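You operate a simulated robot arm through the tools that you are given. There is no shell and no other tool. Be economical: measure what you need, move in short steps, check, and stop when the job is done.

You run a simulated robot arm. Do the job below in one go: nothing can be reset, and whatever is moved stays where it is left.

JOB
Brush paste on the middle of the black mount.
Fine: lay it square inside the pasting board's rim first; brush in its jar, lid back on. A coat counts when it lies all over at full strength: go over it till it gets no stronger.

It is judged by the outcome, as a careful person would: the job done as asked, and still so three seconds after it is handed in. It fails if anything else is knocked over, pushed out of place, dropped, spilled or broken. A push-on lid holds only when it is set on centred and level and pressed home; a screw cap is set on level and turned clockwise until tight.

ROBOT AND FRAMES
A 6-joint arm with a two-finger parallel gripper, fixed in place. Base frame: the origin is at the foot of the arm, x ahead of it, y to its left, z up; the work surface is at about z = 850. Readings come in mm, degrees, newtons and seconds.
With the tool pointing down near the work surface it reaches from about 360 to 820 mm from the base axis. Its first joint turns from -166.0 to 166.0 degrees. Payload 3.91 kg.
Tool frame: the origin (TCP) lies between the finger pads and is the grasp point; the fingertips stand 30 mm ahead of it; z points along the fingers, y is the line along which they close. The gripper opens to 110 mm. The fingers are 20 mm wide and 10 mm thick; the gripper's body (48 by 112 mm) begins 55 mm behind the TCP.
Orientation is that of the tool frame in the base frame, as a unit quaternion [x, y, z, w]. With the fingers straight down and closing along the base's y, the tool's x points along the base's -x, its y along +y and its z along -z.

CONTROLS
- The arm moves only by the tool servo_tool. Its argument "commands" is a list of rows, each a list of 7 numbers: the finger opening in mm, from 0 to 110, then the shift along the tool's x, y, z in mm, then the turn, a rotation vector about the tool's x, y, z in degrees. In form: [[gripper, x, y, z, wx, wy, wz], ...]. A call has 1 to 12 rows; each row shifts and turns the commanded pose from where the row before left it, along the tool's axes as they then stand. Each row takes 0.2 s and may step no farther than 50 mm and 8.6 degrees from the row before; otherwise, or with a gripper value out of range, the whole call is refused. Where a pose cannot be reached the arm comes as near as it can. A force on the tool above 40 N (or 10 N above the force at the start of the call, whichever is more), or a blocked arm, ends the call early, and 0.2 s more pass. The fingers move at their own pace (about 45 mm/s each) and stop on an object; they squeeze with about 38 N. The grip force told is the motor's: it shows also when the fingers shut on nothing. Time passes only in rows, and 0.2 s behind the last, so rows that do not move let the fingers close. The reply holds the time, the measured pose of the TCP, the force on the tool along the base axes, the opening and the grip force, in the units named above and with some noise, with the torque about the TCP (base axes, N m) and any sound that the robot's microphone picked up, and new pictures: "pictures" is both (left out), scene, wrist or none.
- Cameras (640 x 400 px; columns grow to the right, rows downward): "scene" is fixed at [222.2, 646.5, 1648.3]; the picture's right is [-0.75, 0.66, 0.00], its down [0.66, 0.74, -0.12] and it looks along [-0.08, -0.09, -0.99] (base axes); focal length 366 px, centre (320, 200). "wrist" rides on the gripper at [77, 7, -114] in the tool frame; the picture's right is [-0.09, 1.00, 0.00], its down [-0.80, -0.07, -0.59] and it looks along [-0.59, -0.05, 0.80] (tool axes); focal length 270 px, centre (320, 200). There is no depth. A picture from a camera that has moved, and an enlarged one, comes with that camera's place and axes in the base frame and with its lens.
- slide_trunk(by): slides the trunk up (or, below 0, down) by that many mm; the arm rides with it, the base frame stays. It gives what a move gives, with no picture.
- enlarge(camera, box): a new picture of the part [left, top, right, bottom] of that camera's present view, enlarged. The clock stands still meanwhile.
- finish_job(): hands the job in; it is judged then, once.

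Work in short steps. Places have to be worked out from the pictures, the camera data and where the tool is seen: move nearer, look again, correct. Check each grasp and each placing, and mend what went wrong. You have 120 turns and 200 pictures in all, those below and enlarged ones among them. Open the gripper and draw the arm clear of the work before you hand the job in, unless the task says otherwise; then end with one line.

The tools are called after ">>>" as a command line: name --pt "numbers of a row" for each row, then --argument value for the rest, lists and objects as JSON in quotes. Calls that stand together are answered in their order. servo_tool: Moves the arm, as the interface text tells. Its arguments: {"type":"object","properties":{"commands":{"type":"array"},"pictures":{"type":"string","enum":["both","scene","wrist","none"]}},"required":["commands"]} The other tools are called the same way: slide_trunk (by) slides the trunk up or down; enlarge (camera, box) takes an enlarged picture of a part of a camera's view; finish_job () hands the job in.

At the start:

```text
time: 0.0
ee_pos: [243.6, 445.2, 1265.9]
tcp_rot: [0.0, 1.0, 0.001, 0.001]
wrist_force: [0.9, -0.2, 0.4]
ft_torque: [-0.01, 0.02, -0.03]
grip_width: 110.1
finger_force: 0.0
trunk travel left (down, up): [-575.0, 35.0]
```

scene: 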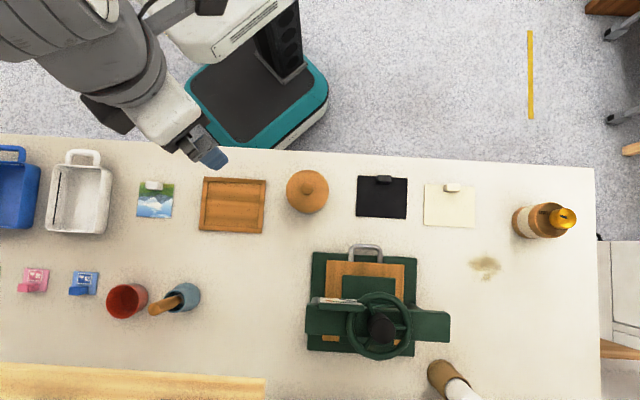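
wrist: 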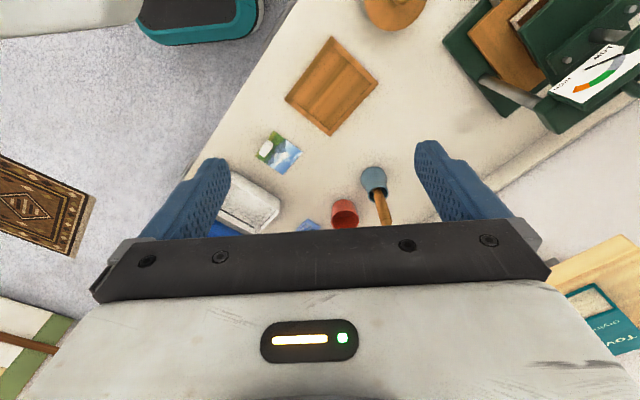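

I'll look closely at the scene first to identify the objects.

>>> enlarge --camera "scene" --box '[120, 150, 360, 330]'

>>> enlarge --camera "scene" --box '[280, 150, 600, 370]'

>>> enlarge --camera "scene" --box '[0, 240, 220, 340]'

```text
2.22 times, centred on (240, 240) of scene
camera zoom: at [222.2, 646.5, 1648.3], right [-0.75, 0.66, 0.0], down [0.66, 0.74, -0.12], along [-0.08, -0.09, -0.99], focal length 814 px, centre (498, 111)
```

zoom: 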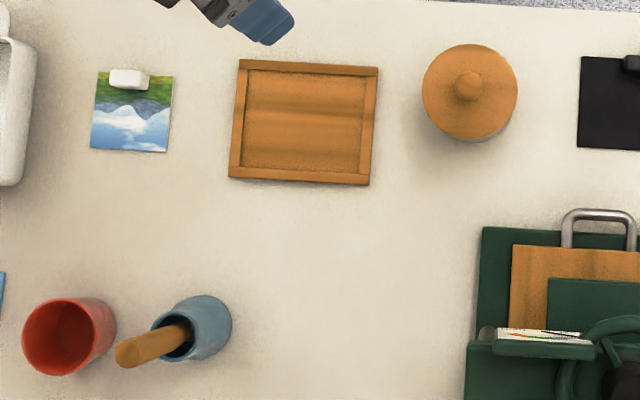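

```text
1.82 times, centred on (440, 260) of scene
camera zoom: at [222.2, 646.5, 1648.3], right [-0.75, 0.66, 0.0], down [0.66, 0.74, -0.12], along [-0.08, -0.09, -0.99], focal length 666 px, centre (102, 91)
```

zoom: 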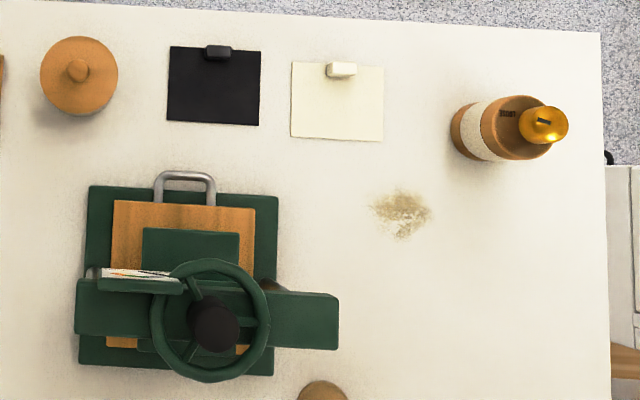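

```text
2.91 times, centred on (110, 290) of scene
camera zoom: at [222.2, 646.5, 1648.3], right [-0.75, 0.66, 0.0], down [0.66, 0.74, -0.12], along [-0.08, -0.09, -0.99], focal length 1066 px, centre (931, -62)
```

zoom: 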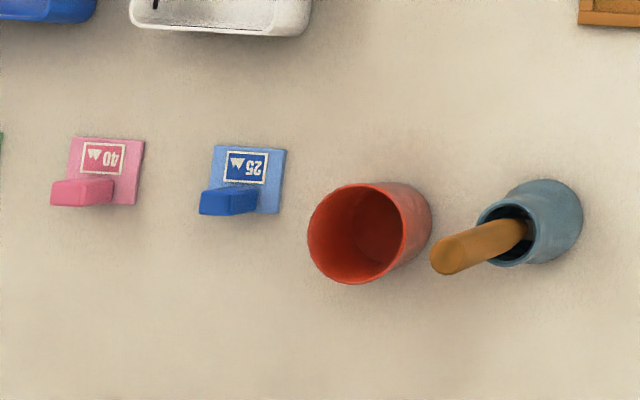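

The covered pot at about (174,555) should be the paste, the black mount is at about (52,658), and the board is at about (308,456). I'll move over the mount with the gripper turned parallel to it for a close look.

>>> servo_tool --pt "110 27 30 26 0 0 0" --pt "110 27 30 26 0 0 0" --pt "110 27 30 26 0 0 0" --pt "110 27 30 26 0 0 0" --pt "110 27 30 26 0 0 0" --pt "110 27 30 26 0 0 0" --pt "110 27 30 26 0 0 0" --pt "110 0 0 0 0 0 8.4" --pt "110 0 0 0 0 0 8.4" --pt "110 0 0 0 0 0 8.4" --pt "110 0 0 0 0 0 8.4" --pt "110 0 0 0 0 0 8.4"

```text
time: 2.6
ee_pos: [55.4, 655.7, 1083.7]
tcp_rot: [0.359, 0.933, 0.0, 0.0]
wrist_force: [-0.2, 1.1, 0.7]
ft_torque: [-0.02, -0.01, 0.02]
grip_width: 109.9
finger_force: 0.0
trunk travel left (down, up): [-575.0, 35.0]
camera wrist: at [1.7, 712.9, 1198.6], right [0.73, 0.68, 0.0], down [0.55, -0.59, 0.59], along [0.4, -0.44, -0.8], focal length 270 px, centre (320, 200)
```

scene: 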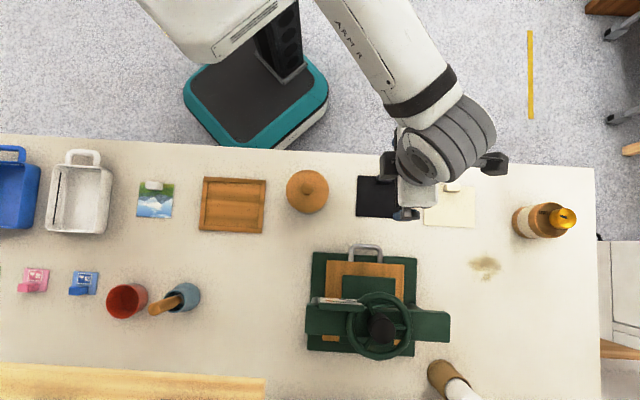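
wrist: 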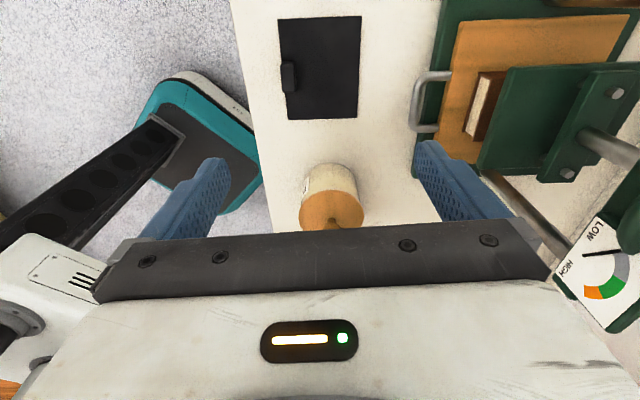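

>>> enlarge --camera "wrist" --box '[230, 0, 410, 240]'

```text
1.67 times, centred on (320, 120) of wrist
camera zoom: at [1.7, 712.9, 1198.6], right [0.73, 0.68, 0.0], down [0.55, -0.59, 0.59], along [0.4, -0.44, -0.8], focal length 450 px, centre (320, 333)
```

zoom: 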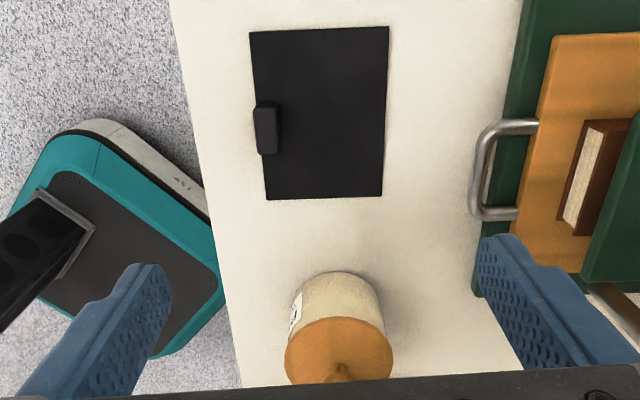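

The mount measures 110×90 mm, with its edges at about 135.4° and its grip tab near (23,636). I'll align to it and come down for a closer look.

>>> servo_tool --pt "60 11.2 -35.9 0 0 0 0" --pt "60 0 0 40 0 0 2.5" --pt "60 0 0 40 0 0 0" --pt "60 0 0 43 0 0 0" --pt "60 0 0 0 0 0 0" --pictures "wrist"

```text
time: 3.8
ee_pos: [20.7, 634.4, 961.4]
tcp_rot: [0.379, 0.925, 0.0, 0.0]
wrist_force: [0.3, 0.6, 0.4]
ft_torque: [-0.03, 0.03, 0.01]
grip_width: 60.1
finger_force: 0.1
trunk travel left (down, up): [-575.0, 35.0]
camera wrist: at [-30.0, 693.8, 1076.2], right [0.76, 0.65, 0.0], down [0.52, -0.61, 0.59], along [0.39, -0.45, -0.8], focal length 270 px, centre (320, 200)
```

wrist: 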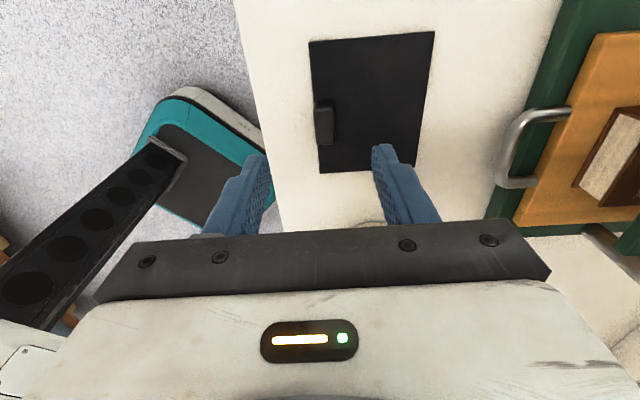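

>>> enlarge --camera "wrist" --box '[280, 70, 380, 170]'

```text
4.00 times, centred on (330, 120) of wrist
camera zoom: at [-30.0, 693.8, 1076.2], right [0.76, 0.65, 0.0], down [0.52, -0.61, 0.59], along [0.39, -0.45, -0.8], focal length 1081 px, centre (280, 520)
```

zoom: 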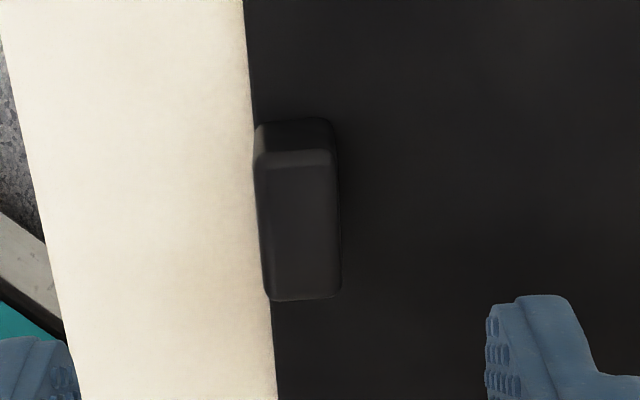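

The tab is about 15 mm wide and 20 mm tall, offset +4 mm in tool y. I'll centre on it, descend with the fingertips just above the mount, and check before closing.

>>> servo_tool --pt "44 -2 4 0 0 0 0" --pt "44 0 0 35 0 0 0" --pt "44 0 0 30 0 0 0" --pt "44 0 0 8 0 0 0" --pt "44 0 0 0 0 0 0" --pictures "wrist"

```text
time: 5.0
ee_pos: [25.8, 638.4, 889.3]
tcp_rot: [0.379, 0.925, 0.0, 0.0]
wrist_force: [0.7, -0.2, 0.1]
ft_torque: [0.0, 0.02, -0.01]
grip_width: 44.1
finger_force: 0.1
trunk travel left (down, up): [-575.0, 35.0]
camera wrist: at [-24.2, 696.9, 1003.4], right [0.76, 0.65, 0.0], down [0.52, -0.61, 0.59], along [0.39, -0.45, -0.8], focal length 270 px, centre (320, 200)
```

wrist: 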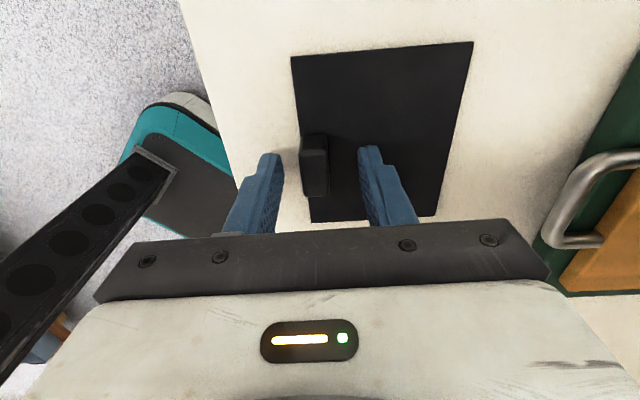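

>>> servo_tool --pt "44 2 -2 4 0 0 0" --pt "30 0 0 0 0 0 0" --pt "10 0 0 0 0 0 0" --pt "0 0 0 0 0 0 0" --pt "0 0 0 0 0 0 0" --pt "0 0 0 0 0 0 0" --pictures "wrist"

```text
time: 6.4
ee_pos: [22.1, 637.3, 884.5]
tcp_rot: [0.379, 0.925, 0.0, 0.001]
wrist_force: [-0.4, 0.1, 0.3]
ft_torque: [-0.05, 0.03, 0.02]
grip_width: 14.8
finger_force: 37.6
trunk travel left (down, up): [-575.0, 35.0]
camera wrist: at [-27.5, 696.7, 998.7], right [0.76, 0.65, 0.0], down [0.52, -0.61, 0.59], along [0.39, -0.45, -0.8], focal length 270 px, centre (320, 200)
```

wrist: 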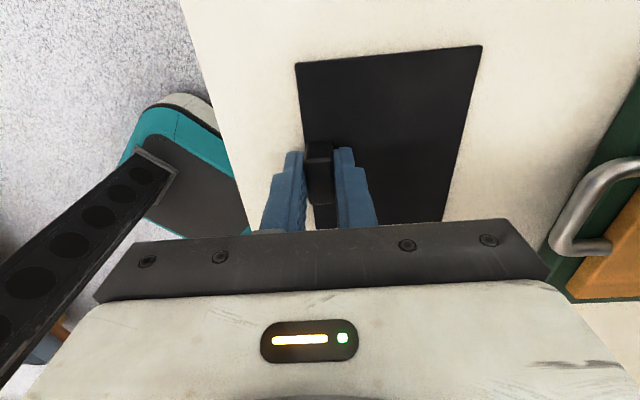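

The tab is gripped at 14.8 mm. I'll lift straight up, high enough to clear the pot, and go to a spot where the wrist camera sees the board beside the held mount.

>>> servo_tool --pt "0 0 0 -20 0 0 0" --pt "0 0 0 -48 0 0 0" --pt "0 0 0 -49 0 0 0" --pt "0 0 0 -49 0 0 0" --pt "0 0 0 -49 0 0 0" --pt "0 -43 23.1 0 0 0 0" --pt "0 -43 23.1 0 0 0 0" --pt "0 -43 23.1 0 0 0 0" --pt "0 -43 23.1 0 0 0 0" --pt "0 -43 23.1 0 0 0 0" --pt "0 -43 23.1 0 0 0 0" --pt "0 -43 23.1 0 0 0 0"

```text
time: 9.0
ee_pos: [350.8, 539.1, 1099.8]
tcp_rot: [0.379, 0.926, 0.0, 0.0]
wrist_force: [0.2, 0.2, -1.0]
ft_torque: [-0.02, 0.02, 0.01]
grip_width: 14.8
finger_force: 38.2
trunk travel left (down, up): [-575.0, 35.0]
camera wrist: at [301.1, 599.9, 1214.7], right [0.76, 0.65, 0.0], down [0.52, -0.61, 0.59], along [0.39, -0.45, -0.8], focal length 270 px, centre (320, 200)
```

scene: 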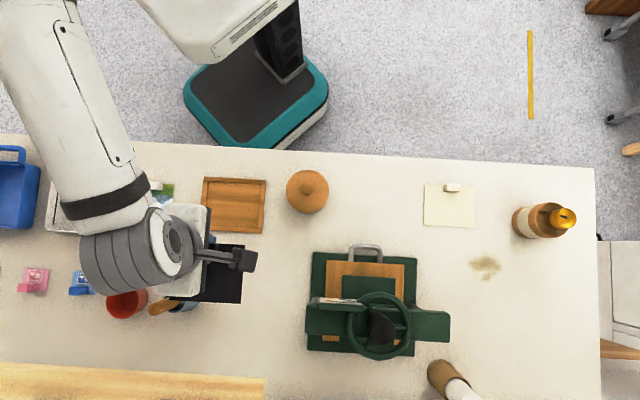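
wrist: 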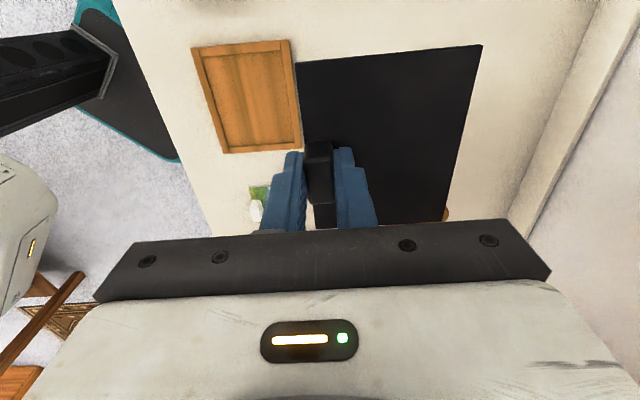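

Board and mount are both in view. I'll enlarge to measure the board and the mount's pose in the grip.

>>> enlarge --camera "wrist" --box '[180, 30, 320, 165]'

>>> enlarge --camera "wrist" --box '[285, 30, 495, 235]'

```text
2.96 times, centred on (250, 98) of wrist
camera zoom: at [301.1, 599.9, 1214.7], right [0.76, 0.65, 0.0], down [0.52, -0.61, 0.59], along [0.39, -0.45, -0.8], focal length 801 px, centre (527, 504)
```

zoom: 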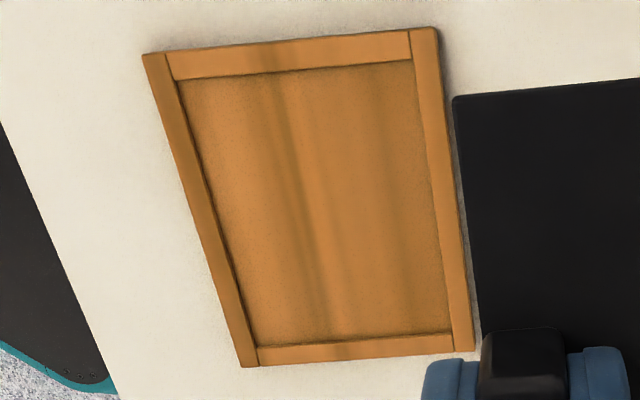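

```text
1.95 times, centred on (390, 132) of wrist
camera zoom: at [301.1, 599.9, 1214.7], right [0.76, 0.65, 0.0], down [0.52, -0.61, 0.59], along [0.39, -0.45, -0.8], focal length 527 px, centre (183, 332)
```

zoom: 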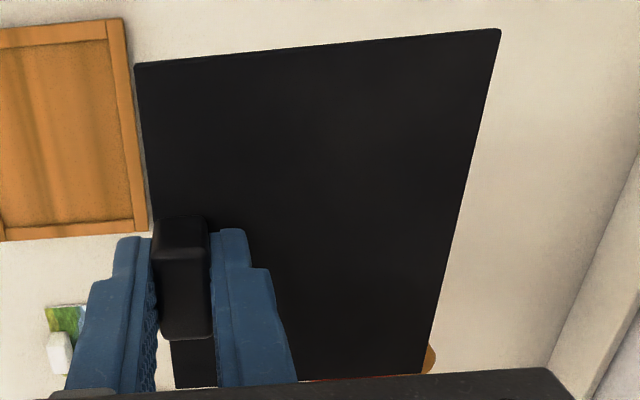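

The board is rotated +0.9° relative to the tool and the mount is aligned with the tool. I'll descend 100 mm here and measure the board again at closer range.

>>> servo_tool --pt "0 0 0 50 0 0 0.9" --pt "0 0 0 50 0 0 0" --pt "0 0 0 0 0 0 0" --pictures "wrist"

>>> enlarge --camera "wrist" --box '[120, 0, 330, 160]'

```text
time: 9.8
ee_pos: [348.0, 540.4, 998.4]
tcp_rot: [0.386, 0.923, 0.0, 0.0]
wrist_force: [0.4, -0.3, -0.5]
ft_torque: [-0.03, 0.0, 0.04]
grip_width: 14.8
finger_force: 38.3
trunk travel left (down, up): [-575.0, 35.0]
camera wrist: at [299.1, 600.1, 1113.1], right [0.77, 0.64, 0.0], down [0.51, -0.62, 0.59], along [0.38, -0.46, -0.8], focal length 270 px, centre (320, 200)
```

wrist: 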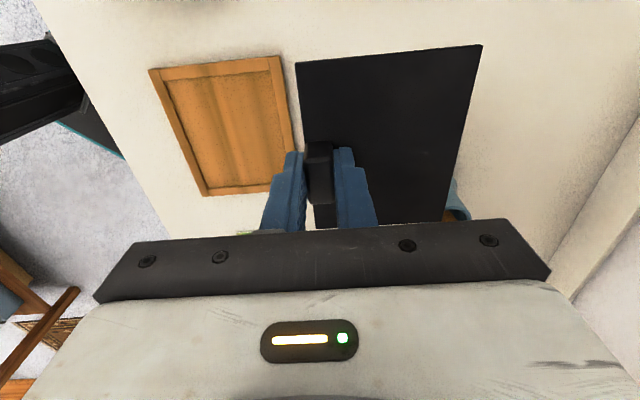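

```text
2.50 times, centred on (225, 80) of wrist
camera zoom: at [299.1, 600.1, 1113.1], right [0.77, 0.64, 0.0], down [0.51, -0.62, 0.59], along [0.38, -0.46, -0.8], focal length 676 px, centre (558, 500)
```

zoom: 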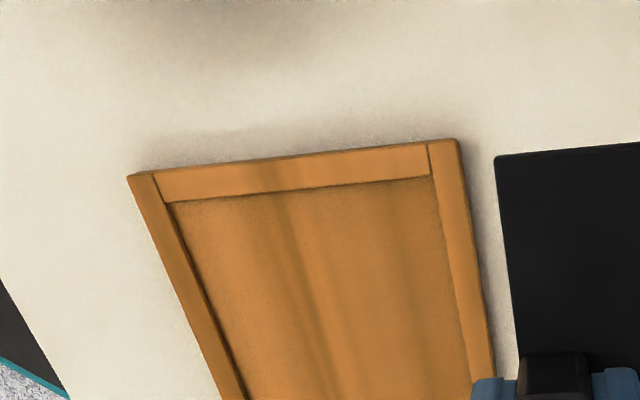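

>>> enlarge --camera "wrist" --box '[140, 45, 330, 210]'

```text
2.42 times, centred on (235, 128) of wrist
camera zoom: at [299.1, 600.1, 1113.1], right [0.77, 0.64, 0.0], down [0.51, -0.62, 0.59], along [0.38, -0.46, -0.8], focal length 655 px, centre (526, 376)
```

zoom: 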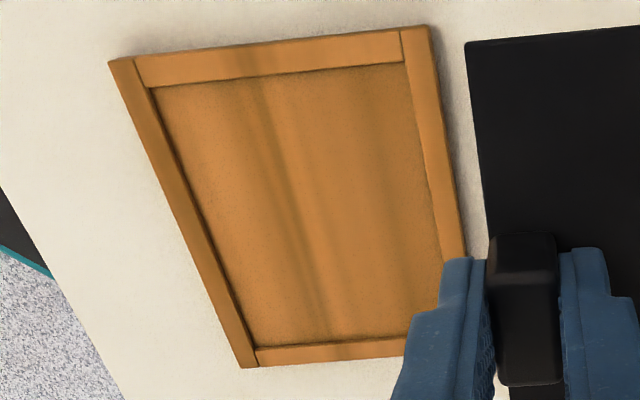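

Board centre is about (-26,-88) in the tool frame, with almost no rotation needed. I'll move the mount over it and lower it to a few cm above.

>>> servo_tool --pt "0 -8.2 -42 0 0 0 -0.3" --pt "0 -8.2 -42 0 0 0 0" --pt "0 -8.2 -42.1 0 0 0 0" --pt "0 0 0 42 0 0 0" --pt "0 0 0 42 0 0 0" --pt "0 0 0 0 0 0 0"

>>> enlarge --camera "wrist" --box '[260, 20, 500, 240]'

```text
time: 11.2
ee_pos: [280.0, 432.9, 915.0]
tcp_rot: [0.384, 0.923, 0.0, 0.0]
wrist_force: [-0.4, -0.2, -1.6]
ft_torque: [-0.01, 0.03, -0.02]
grip_width: 14.7
finger_force: 38.3
trunk travel left (down, up): [-575.0, 35.0]
camera wrist: at [230.2, 492.9, 1029.8], right [0.77, 0.64, 0.0], down [0.52, -0.62, 0.59], along [0.38, -0.46, -0.8], focal length 270 px, centre (320, 200)
```

scene: 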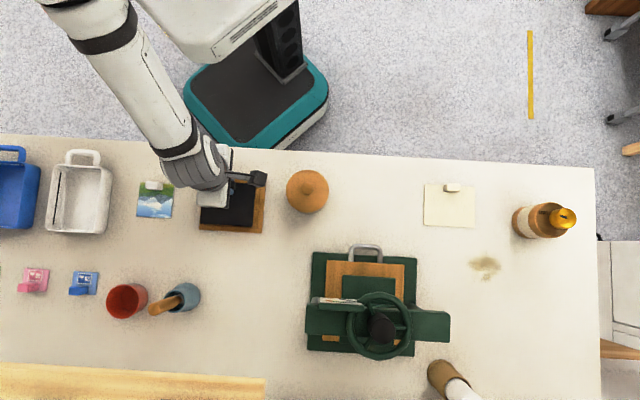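
wrist: 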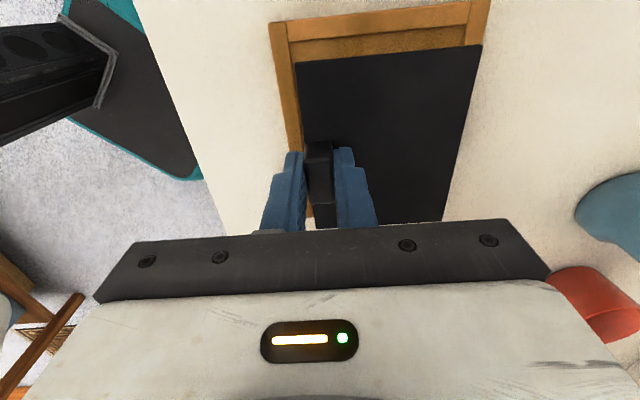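

```text
1.82 times, centred on (380, 130) of wrist
camera zoom: at [230.2, 492.9, 1029.8], right [0.77, 0.64, 0.0], down [0.52, -0.62, 0.59], along [0.38, -0.46, -0.8], focal length 491 px, centre (211, 327)
```

zoom: 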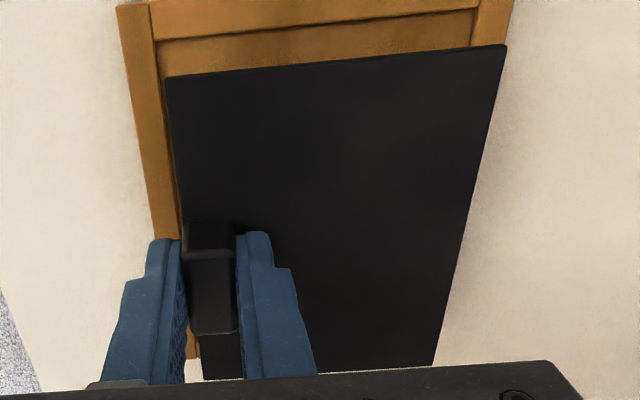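

The mount needs about +4 mm in tool x and -1 mm in y to be centred. I'll apply that and lower by 14 mm.

>>> servo_tool --pt "0 4.2 -0.9 0 0 0 0" --pt "0 0 0 14 0 0 0" --pt "0 0 0 0 0 0 0" --pictures "none"

>>> enlarge --camera "wrist" --box '[260, 0, 510, 240]'

```text
time: 12.0
ee_pos: [275.2, 435.4, 902.8]
tcp_rot: [0.383, 0.924, 0.0, 0.001]
wrist_force: [0.4, -0.5, -1.1]
ft_torque: [-0.03, 0.0, 0.0]
grip_width: 15.0
finger_force: 37.7
trunk travel left (down, up): [-575.0, 35.0]
```

```text
1.67 times, centred on (385, 120) of wrist
camera zoom: at [225.8, 496.2, 1016.6], right [0.77, 0.64, 0.0], down [0.52, -0.62, 0.59], along [0.38, -0.46, -0.8], focal length 450 px, centre (212, 333)
```

zoom: 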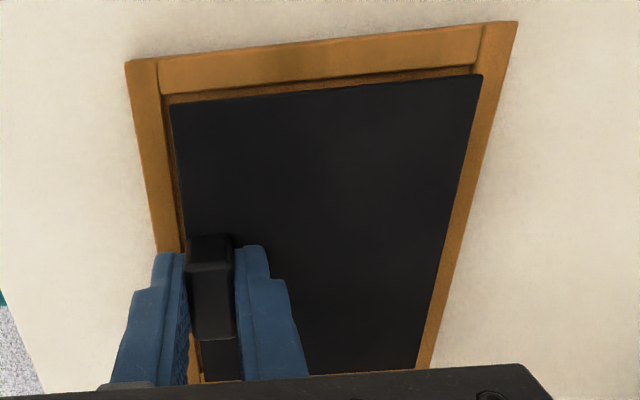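

Centred in y; it needs -1.3 mm in x. I'll correct and descend further in small steps.

>>> servo_tool --pt "0 -1.3 0 0 0 0 0" --pt "0 0 0 4 0 0 0" --pt "0 0 0 3 0 0 0" --pt "0 0 0 0 0 0 0" --pictures "none"

>>> enlarge --camera "wrist" --box '[260, 20, 510, 240]'

```text
time: 13.0
ee_pos: [276.7, 436.6, 894.6]
tcp_rot: [0.383, 0.924, 0.0, 0.0]
wrist_force: [0.5, 0.9, -1.0]
ft_torque: [-0.01, 0.02, 0.0]
grip_width: 15.3
finger_force: 37.9
trunk travel left (down, up): [-575.0, 35.0]
```

```text
1.82 times, centred on (385, 130) of wrist
camera zoom: at [227.2, 496.3, 1008.9], right [0.77, 0.64, 0.0], down [0.52, -0.62, 0.59], along [0.38, -0.46, -0.8], focal length 491 px, centre (202, 327)
```

zoom: 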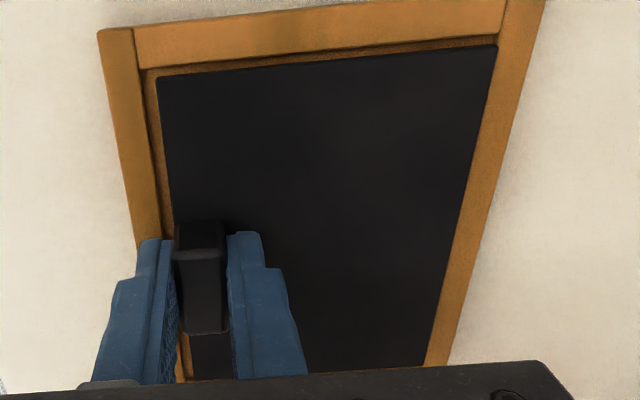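

>>> servo_tool --pt "0 0 0 2 0 0 0" --pt "0 0 0 2 0 0 0" --pt "0 0 0 0 0 0 0" --pictures "none"

>>> enlarge --camera "wrist" --box '[265, 30, 495, 230]'

```text
time: 13.8
ee_pos: [275.4, 436.0, 889.1]
tcp_rot: [0.384, 0.923, 0.0, 0.0]
wrist_force: [-0.2, 0.4, -0.2]
ft_torque: [0.03, 0.03, 0.01]
grip_width: 14.8
finger_force: 38.0
trunk travel left (down, up): [-575.0, 35.0]
```

```text
2.00 times, centred on (380, 130) of wrist
camera zoom: at [227.1, 496.2, 1004.7], right [0.77, 0.64, 0.0], down [0.52, -0.62, 0.59], along [0.38, -0.46, -0.8], focal length 541 px, centre (200, 340)
```

zoom: 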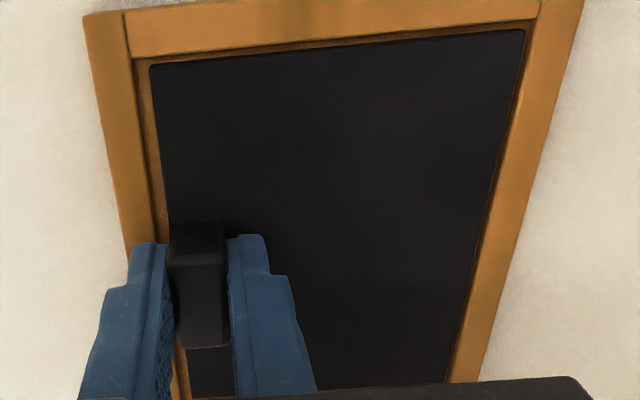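

The mount is inside the rim with gaps all round and the force suggests first touch. I'll press down 1–2 mm to confirm contact.

>>> servo_tool --pt "0 0 0 1 0 0 0" --pt "0 0 0 1 0 0 0" --pt "0 0 0 0 0 0 0" --pictures "none"

```text
time: 14.6
ee_pos: [276.5, 436.4, 890.3]
tcp_rot: [0.383, 0.924, 0.0, 0.001]
wrist_force: [0.1, -1.6, 18.1]
ft_torque: [-0.2, -0.11, -0.02]
grip_width: 14.9
finger_force: 37.7
trunk travel left (down, up): [-575.0, 35.0]
```

Contact at 18 N. I'll relieve it, open slightly and lift away, then look.

>>> servo_tool --pt "0 0 0 -1.6 0 0 0" --pt "24 0 0 0 0 0 0" --pt "28 0 0 0 0 0 0" --pt "28 0 0 -10 0 0 0" --pt "28 0 0 -30 0 0 0" --pt "60 0 0 -50 0 0 0" --pt "60 0 0 0 0 0 0" --pictures "wrist"

>>> enlarge --camera "wrist" --box '[250, 20, 450, 200]'

```text
time: 16.2
ee_pos: [276.7, 435.8, 981.7]
tcp_rot: [0.384, 0.923, -0.001, -0.001]
wrist_force: [-0.2, 0.0, 0.8]
ft_torque: [0.02, -0.03, -0.02]
grip_width: 59.7
finger_force: 0.0
trunk travel left (down, up): [-575.0, 35.0]
camera wrist: at [226.9, 496.6, 1095.5], right [0.77, 0.64, 0.0], down [0.52, -0.62, 0.59], along [0.38, -0.46, -0.8], focal length 270 px, centre (320, 200)
```

wrist: 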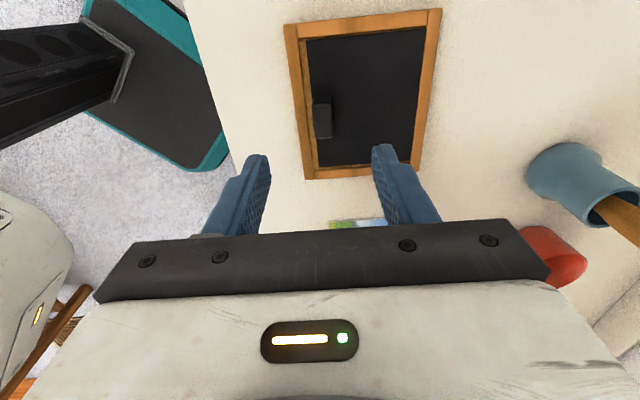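

```text
2.22 times, centred on (350, 110) of wrist
camera zoom: at [226.9, 496.6, 1095.5], right [0.77, 0.64, 0.0], down [0.52, -0.62, 0.59], along [0.38, -0.46, -0.8], focal length 601 px, centre (253, 400)
```

zoom: 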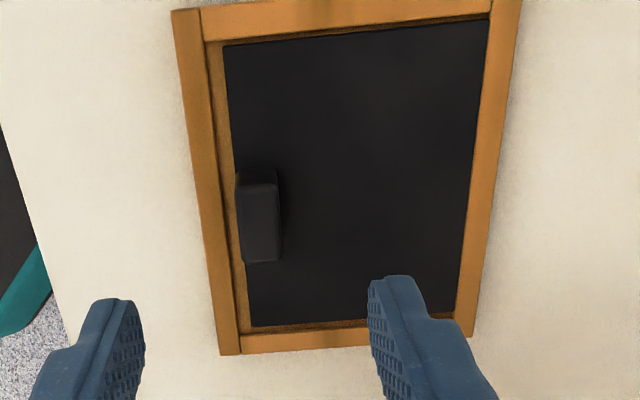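

The mount lies square inside the rim. Next I'll view the covered paste pot from above.

>>> servo_tool --pt "110 0 0 -50 0 0 0" --pt "110 0 0 -50 0 0 0" --pt "110 35 2 0 0 0 0" --pt "110 35 2 0 0 0 0" --pt "110 35 2 0 0 0 0" --pt "110 15 2 0 0 0 0" --pt "110 0 0 0 0 0 0"

>>> enlarge --camera "wrist" --box '[220, 60, 420, 240]'

```text
time: 17.8
ee_pos: [198.5, 525.6, 1079.4]
tcp_rot: [0.384, 0.923, 0.0, 0.0]
wrist_force: [-0.2, -0.4, 0.0]
ft_torque: [0.01, 0.03, -0.02]
grip_width: 109.9
finger_force: 0.1
trunk travel left (down, up): [-575.0, 35.0]
camera wrist: at [148.7, 585.2, 1194.0], right [0.77, 0.64, 0.0], down [0.52, -0.62, 0.59], along [0.38, -0.46, -0.8], focal length 270 px, centre (320, 200)
```

scene: 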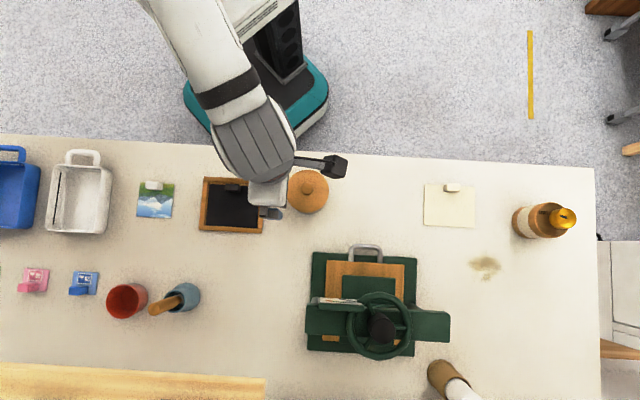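
wrist: 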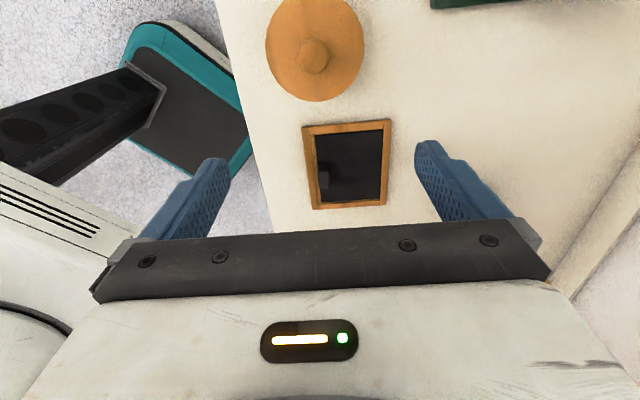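

```text
2.22 times, centred on (320, 150) of wrist
camera zoom: at [148.7, 585.2, 1194.0], right [0.77, 0.64, 0.0], down [0.52, -0.62, 0.59], along [0.38, -0.46, -0.8], focal length 601 px, centre (320, 311)
```

zoom: 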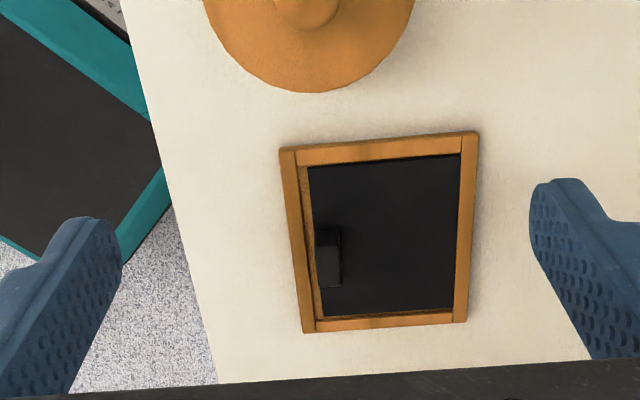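

I need the lid's height, so I'll shift sideways for a more oblique second view of the pot.

>>> servo_tool --pt "110 45 0 10 0 0 0" --pt "110 45 0 10 0 0 0" --pt "110 45 0 10 0 0 0" --pt "110 25 0 10 0 0 0" --pt "110 0 0 0 0 0 0" --pictures "none"

>>> enlarge --camera "wrist" --box '[220, 60, 420, 240]'

```text
time: 19.0
ee_pos: [85.0, 641.1, 1039.1]
tcp_rot: [0.384, 0.923, 0.001, 0.0]
wrist_force: [1.1, 0.0, -0.4]
ft_torque: [0.01, 0.04, 0.01]
grip_width: 110.1
finger_force: 0.1
trunk travel left (down, up): [-575.0, 35.0]
```

```text
2.22 times, centred on (320, 150) of wrist
camera zoom: at [34.8, 701.4, 1153.5], right [0.77, 0.64, 0.0], down [0.52, -0.62, 0.59], along [0.38, -0.46, -0.8], focal length 601 px, centre (320, 311)
```

zoom: 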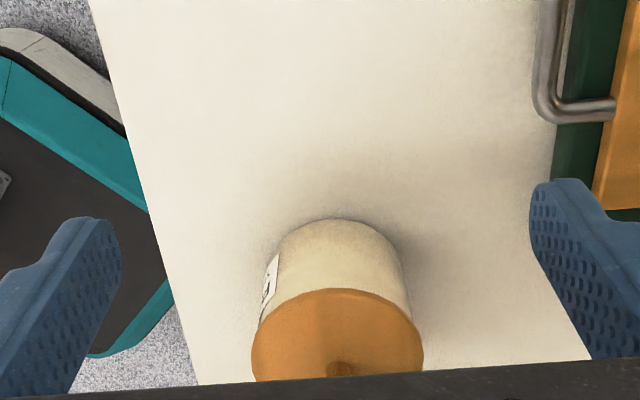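

Pot centre is about (170,556), lid top about z=927, knob top about 945. I'll move above the knob and check.

>>> servo_tool --pt "80 -40 0 0 0 0 0" --pt "60 -40 0 0 0 0 0" --pt "60 -40 0 0 0 0 0" --pt "60 0 0 25 0 0 0" --pt "60 0 0 0 0 0 0" --pictures "wrist"

>>> enlarge --camera "wrist" --box '[220, 60, 420, 240]'

```text
time: 20.2
ee_pos: [167.2, 555.2, 1016.9]
tcp_rot: [0.383, 0.924, 0.0, 0.0]
wrist_force: [0.9, -0.6, -0.3]
ft_torque: [-0.04, 0.03, 0.03]
grip_width: 60.0
finger_force: 0.1
trunk travel left (down, up): [-575.0, 35.0]
camera wrist: at [118.9, 614.9, 1130.8], right [0.77, 0.64, 0.0], down [0.52, -0.62, 0.59], along [0.38, -0.46, -0.8], focal length 270 px, centre (320, 200)
```

wrist: 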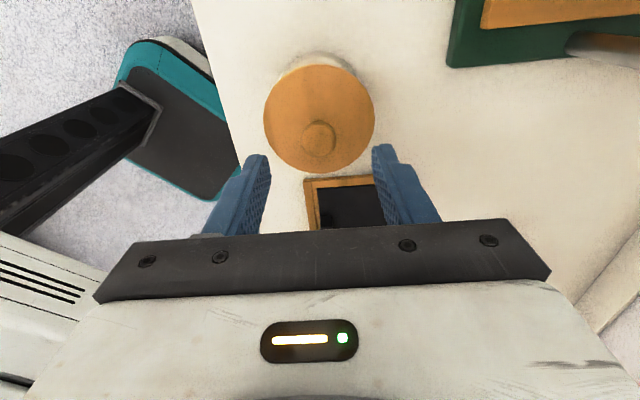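

```text
2.22 times, centred on (320, 150) of wrist
camera zoom: at [118.9, 614.9, 1130.8], right [0.77, 0.64, 0.0], down [0.52, -0.62, 0.59], along [0.38, -0.46, -0.8], focal length 601 px, centre (320, 311)
```

zoom: 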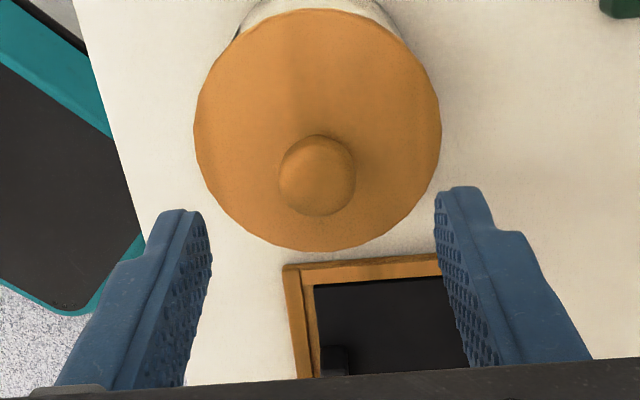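

>>> servo_tool --pt "60 0 0 32 0 0 0" --pt "60 0 0 0 0 0 0" --pictures "none"

>>> enlarge --camera "wrist" --box '[220, 60, 420, 240]'

```text
time: 20.8
ee_pos: [168.1, 554.4, 983.0]
tcp_rot: [0.384, 0.923, 0.0, 0.0]
wrist_force: [-0.3, 0.3, 0.1]
ft_torque: [0.02, 0.06, 0.03]
grip_width: 60.1
finger_force: 0.0
trunk travel left (down, up): [-575.0, 35.0]
```

```text
2.22 times, centred on (320, 150) of wrist
camera zoom: at [118.9, 614.6, 1097.6], right [0.77, 0.64, 0.0], down [0.52, -0.62, 0.59], along [0.38, -0.46, -0.8], focal length 601 px, centre (320, 311)
```

zoom: 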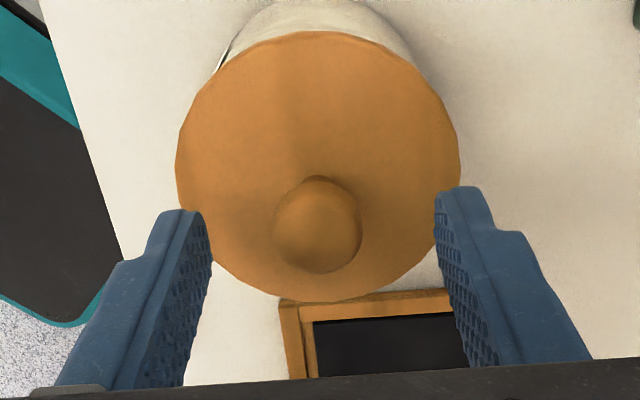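

The lid top is z≈931 with radius 42, and the knob centre is at z≈957. I'll descend to straddle the knob and close on it.

>>> servo_tool --pt "60 1.5 0 11 0 0 0" --pt "40 0 0 0 0 0 0" --pt "20 0 0 0 0 0 0" --pt "10 0 0 0 0 0 0" --pt "10 0 0 0 0 0 0" --pictures "wrist"

```text
time: 22.0
ee_pos: [169.1, 555.7, 971.9]
tcp_rot: [0.383, 0.924, 0.0, 0.0]
wrist_force: [0.7, -0.2, 0.1]
ft_torque: [-0.01, -0.02, 0.04]
grip_width: 21.8
finger_force: 37.8
trunk travel left (down, up): [-575.0, 35.0]
heard: snap
camera wrist: at [118.6, 616.1, 1086.6], right [0.77, 0.64, 0.0], down [0.52, -0.62, 0.59], along [0.38, -0.46, -0.8], focal length 270 px, centre (320, 200)
```

wrist: 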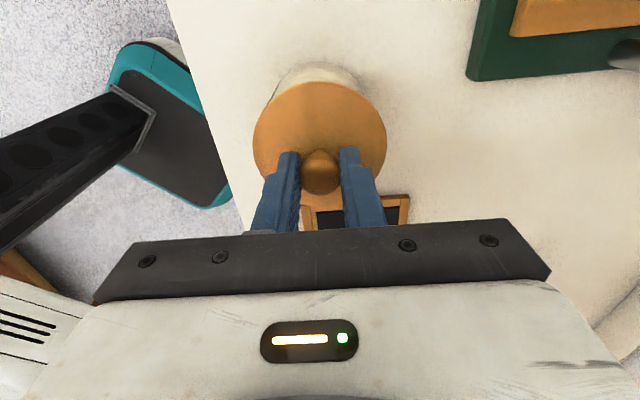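

Gripped the knob and heard a snap, so the lid may have popped loose. I'll lift gently and watch.

>>> servo_tool --pt "10 0 0 -2 0 0 0" --pt "10 0 0 -3 0 0 0" --pt "10 0 0 -5 0 0 0" --pt "10 0 0 -10 0 0 0" --pt "10 0 0 0 0 0 0" --pictures "wrist"

>>> enlarge --camera "wrist" --box '[220, 40, 420, 220]'

```text
time: 23.2
ee_pos: [168.8, 556.6, 991.7]
tcp_rot: [0.384, 0.924, 0.001, -0.001]
wrist_force: [0.9, 0.1, -0.6]
ft_torque: [0.01, 0.03, -0.01]
grip_width: 21.6
finger_force: 38.3
trunk travel left (down, up): [-575.0, 35.0]
camera wrist: at [118.9, 616.8, 1106.2], right [0.77, 0.64, 0.0], down [0.52, -0.62, 0.59], along [0.38, -0.46, -0.8], focal length 270 px, centre (320, 200)
```

wrist: 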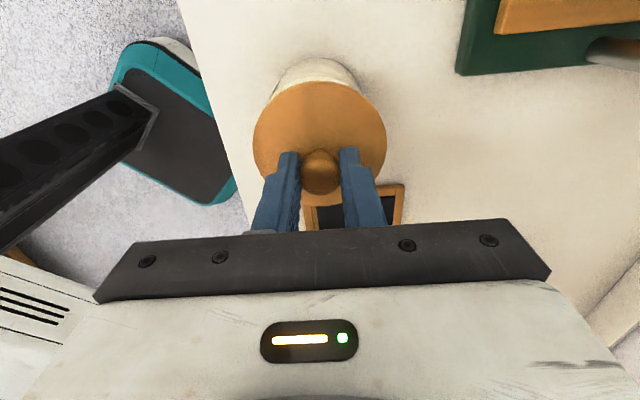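

```text
2.22 times, centred on (320, 130) of wrist
camera zoom: at [118.9, 616.8, 1106.2], right [0.77, 0.64, 0.0], down [0.52, -0.62, 0.59], along [0.38, -0.46, -0.8], focal length 601 px, centre (320, 356)
```

zoom: 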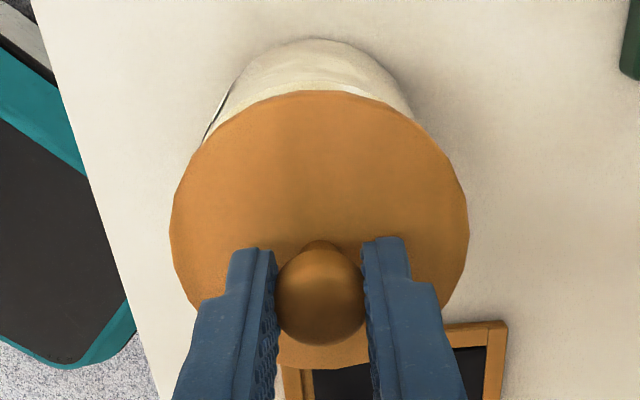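

The lid lifts free and the pot stayed behind. I'll carry the lid to the clear spot where the mount was.

>>> servo_tool --pt "10 0 0 -40 0 0 0" --pt "10 0 0 -40 0 0 0" --pt "10 39 -2 0 0 0 0" --pt "10 39 -2 0 0 0 0" --pt "10 39 -2 0 0 0 0" --pt "10 39 -2 0 0 0 0" --pt "10 0 0 0 0 0 0"

```text
time: 24.8
ee_pos: [53.1, 663.0, 1073.3]
tcp_rot: [0.383, 0.924, 0.0, 0.001]
wrist_force: [-0.7, 0.9, -0.3]
ft_torque: [0.01, -0.02, -0.01]
grip_width: 21.5
finger_force: 37.8
trunk travel left (down, up): [-575.0, 35.0]
camera wrist: at [2.4, 722.6, 1186.8], right [0.77, 0.64, 0.0], down [0.52, -0.62, 0.59], along [0.38, -0.46, -0.8], focal length 270 px, centre (320, 200)
```

scene: 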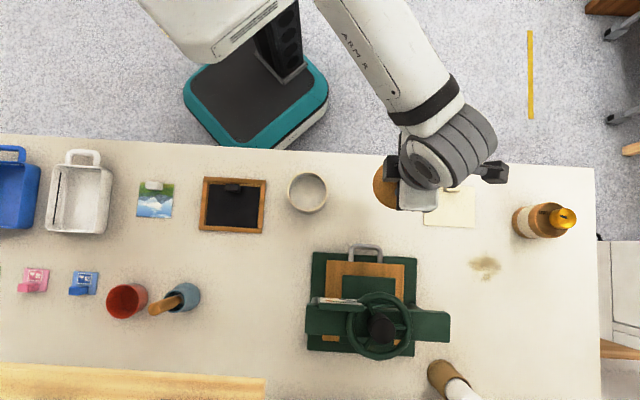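
wrist: 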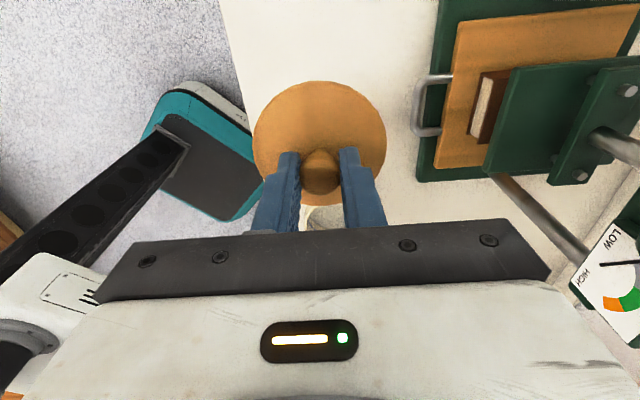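

The pot is open. I'll lower the lid to the table with force watching.

>>> servo_tool --pt "10 0 0 45 0 0 0" --pt "10 0 0 45 0 0 0" --pt "10 0 0 42 0 0 0" --pt "10 0 0 8 0 0 0" --pt "10 0 0 4 0 0 0" --pt "10 0 0 4 0 0 0" --pt "10 0 0 4 0 0 0" --pt "10 0 0 0 0 0 0" --pictures "wrist"

```text
time: 26.6
ee_pos: [51.6, 662.8, 918.8]
tcp_rot: [0.383, 0.924, 0.0, 0.0]
wrist_force: [0.2, 0.5, -0.6]
ft_torque: [-0.04, 0.01, 0.0]
grip_width: 21.4
finger_force: 38.1
trunk travel left (down, up): [-575.0, 35.0]
camera wrist: at [1.8, 722.3, 1033.2], right [0.77, 0.64, 0.0], down [0.52, -0.62, 0.59], along [0.38, -0.46, -0.8], focal length 270 px, centre (320, 200)
```

wrist: 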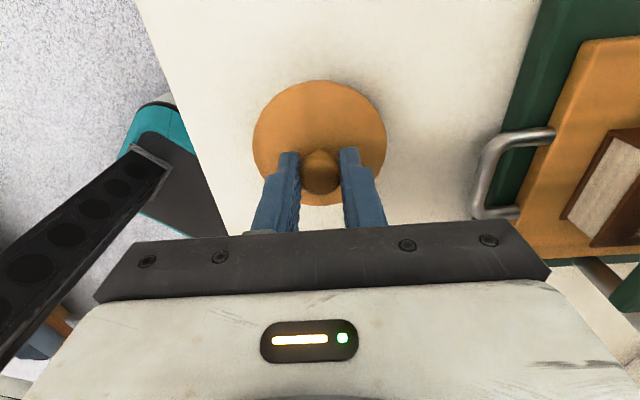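

>>> servo_tool --pt "10 0 0 4 0 0 0" --pt "10 0 0 3 0 0 0" --pt "10 0 0 3 0 0 0" --pt "10 0 0 2 0 0 0" --pt "10 0 0 2 0 0 0" --pt "10 0 0 2 0 0 0" --pt "10 0 0 2 0 0 0" --pt "10 0 0 2 0 0 0" --pt "10 0 0 2 0 0 0" --pictures "none"

```text
time: 28.6
ee_pos: [51.1, 662.5, 897.0]
tcp_rot: [0.384, 0.923, 0.001, 0.001]
wrist_force: [0.3, -0.1, -0.7]
ft_torque: [0.02, 0.02, -0.02]
grip_width: 21.5
finger_force: 38.4
trunk travel left (down, up): [-575.0, 35.0]
```

>>> servo_tool --pt "10 0 0 1 0 0 0" --pt "10 0 0 1 0 0 0" --pt "10 0 0 1 0 0 0" --pt "10 0 0 1 0 0 0" --pt "10 0 0 1 0 0 0" --pt "10 0 0 1 0 0 0" --pictures "wrist"

```text
time: 30.0
ee_pos: [52.3, 663.1, 895.5]
tcp_rot: [0.384, 0.923, 0.004, -0.001]
wrist_force: [-2.7, 3.7, 36.2]
ft_torque: [-0.09, -0.07, -0.03]
grip_width: 21.5
finger_force: 38.0
trunk travel left (down, up): [-575.0, 35.0]
camera wrist: at [2.4, 720.7, 1010.7], right [0.77, 0.64, 0.01], down [0.52, -0.62, 0.59], along [0.38, -0.45, -0.81], focal length 270 px, centre (320, 200)
```

wrist: 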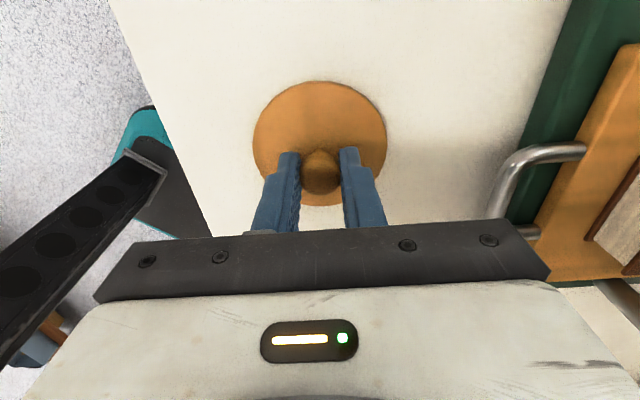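

Contact: the lid is on the table at TCP z≈895.5. I'll relax the load, release and rise.

>>> servo_tool --pt "10 0 0 -4 0 0 0" --pt "30 0 0 0 0 0 0" --pt "50 0 0 0 0 0 0" --pt "60 0 0 0 0 0 0" --pt "60 0 0 -20 0 0 0" --pt "60 0 0 -45 0 0 0" --pt "60 0 0 -45 0 0 0" --pt "60 0 0 -45 0 0 0" --pt "60 0 0 0 0 0 0"

>>> enlarge --camera "scene" --box '[100, 150, 340, 330]'

```text
time: 32.0
ee_pos: [52.6, 659.4, 1050.7]
tcp_rot: [0.384, 0.923, -0.001, 0.0]
wrist_force: [-0.2, -0.4, -0.2]
ft_torque: [0.01, 0.0, -0.01]
grip_width: 60.1
finger_force: 0.1
trunk travel left (down, up): [-575.0, 35.0]
camera wrist: at [2.9, 719.1, 1165.7], right [0.77, 0.64, 0.0], down [0.52, -0.62, 0.59], along [0.38, -0.46, -0.8], focal length 270 px, centre (320, 200)
```

scene: 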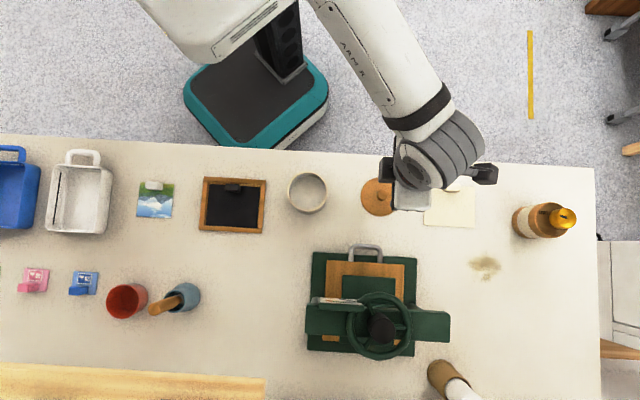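
wrist: 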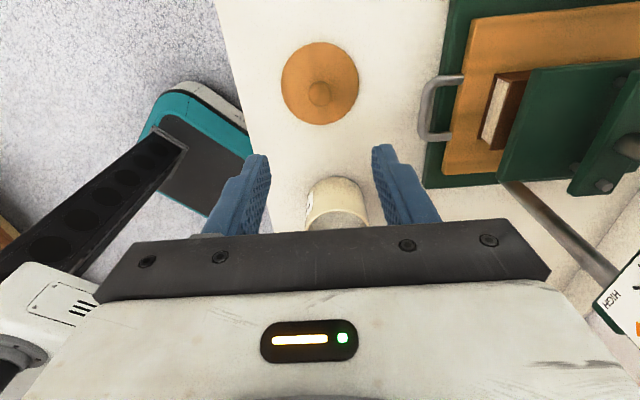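

```text
2.22 times, centred on (220, 240) of scene
camera zoom: at [222.2, 646.5, 1648.3], right [-0.75, 0.66, 0.0], down [0.66, 0.74, -0.12], along [-0.08, -0.09, -0.99], focal length 814 px, centre (542, 111)
```

zoom: 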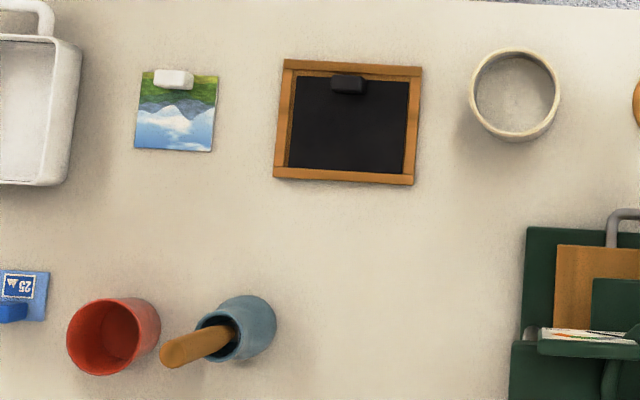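

The lid is down and stable. Now I'll check the contents and label of the pot.

>>> servo_tool --pt "60 -45 0 -8 0 0 0" --pt "60 -45 0 -8 0 0 0" --pt "60 -45 0 -8 0 0 0" --pt "60 -40 0 0 0 0 0" --pt "60 0 0 0 0 0 0" --pictures "none"

>>> enlarge --camera "wrist" --box '[220, 0, 460, 220]'

>>> enlarge --camera "scene" --box '[500, 190, 590, 250]'

```text
time: 33.2
ee_pos: [174.3, 538.5, 1076.1]
tcp_rot: [0.383, 0.924, 0.0, -0.001]
wrist_force: [-0.3, 0.5, -0.9]
ft_torque: [0.0, -0.01, -0.02]
grip_width: 60.1
finger_force: 0.1
trunk travel left (down, up): [-575.0, 35.0]
```

```text
1.82 times, centred on (340, 110) of wrist
camera zoom: at [124.1, 598.1, 1190.5], right [0.77, 0.64, 0.0], down [0.52, -0.62, 0.59], along [0.38, -0.46, -0.8], focal length 491 px, centre (284, 364)
```

zoom: 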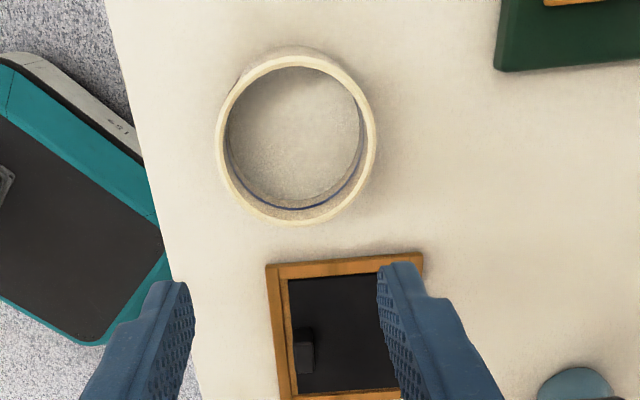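

```text
6.67 times, centred on (545, 220) of scene
camera zoom: at [222.2, 646.5, 1648.3], right [-0.75, 0.66, 0.0], down [0.66, 0.74, -0.12], along [-0.08, -0.09, -0.99], focal length 2443 px, centre (-1180, 67)
```

zoom: 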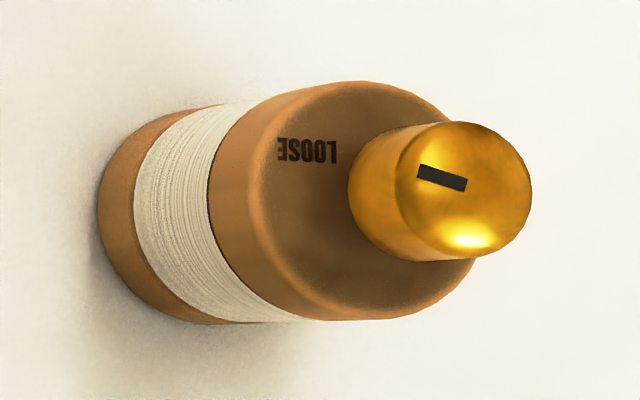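

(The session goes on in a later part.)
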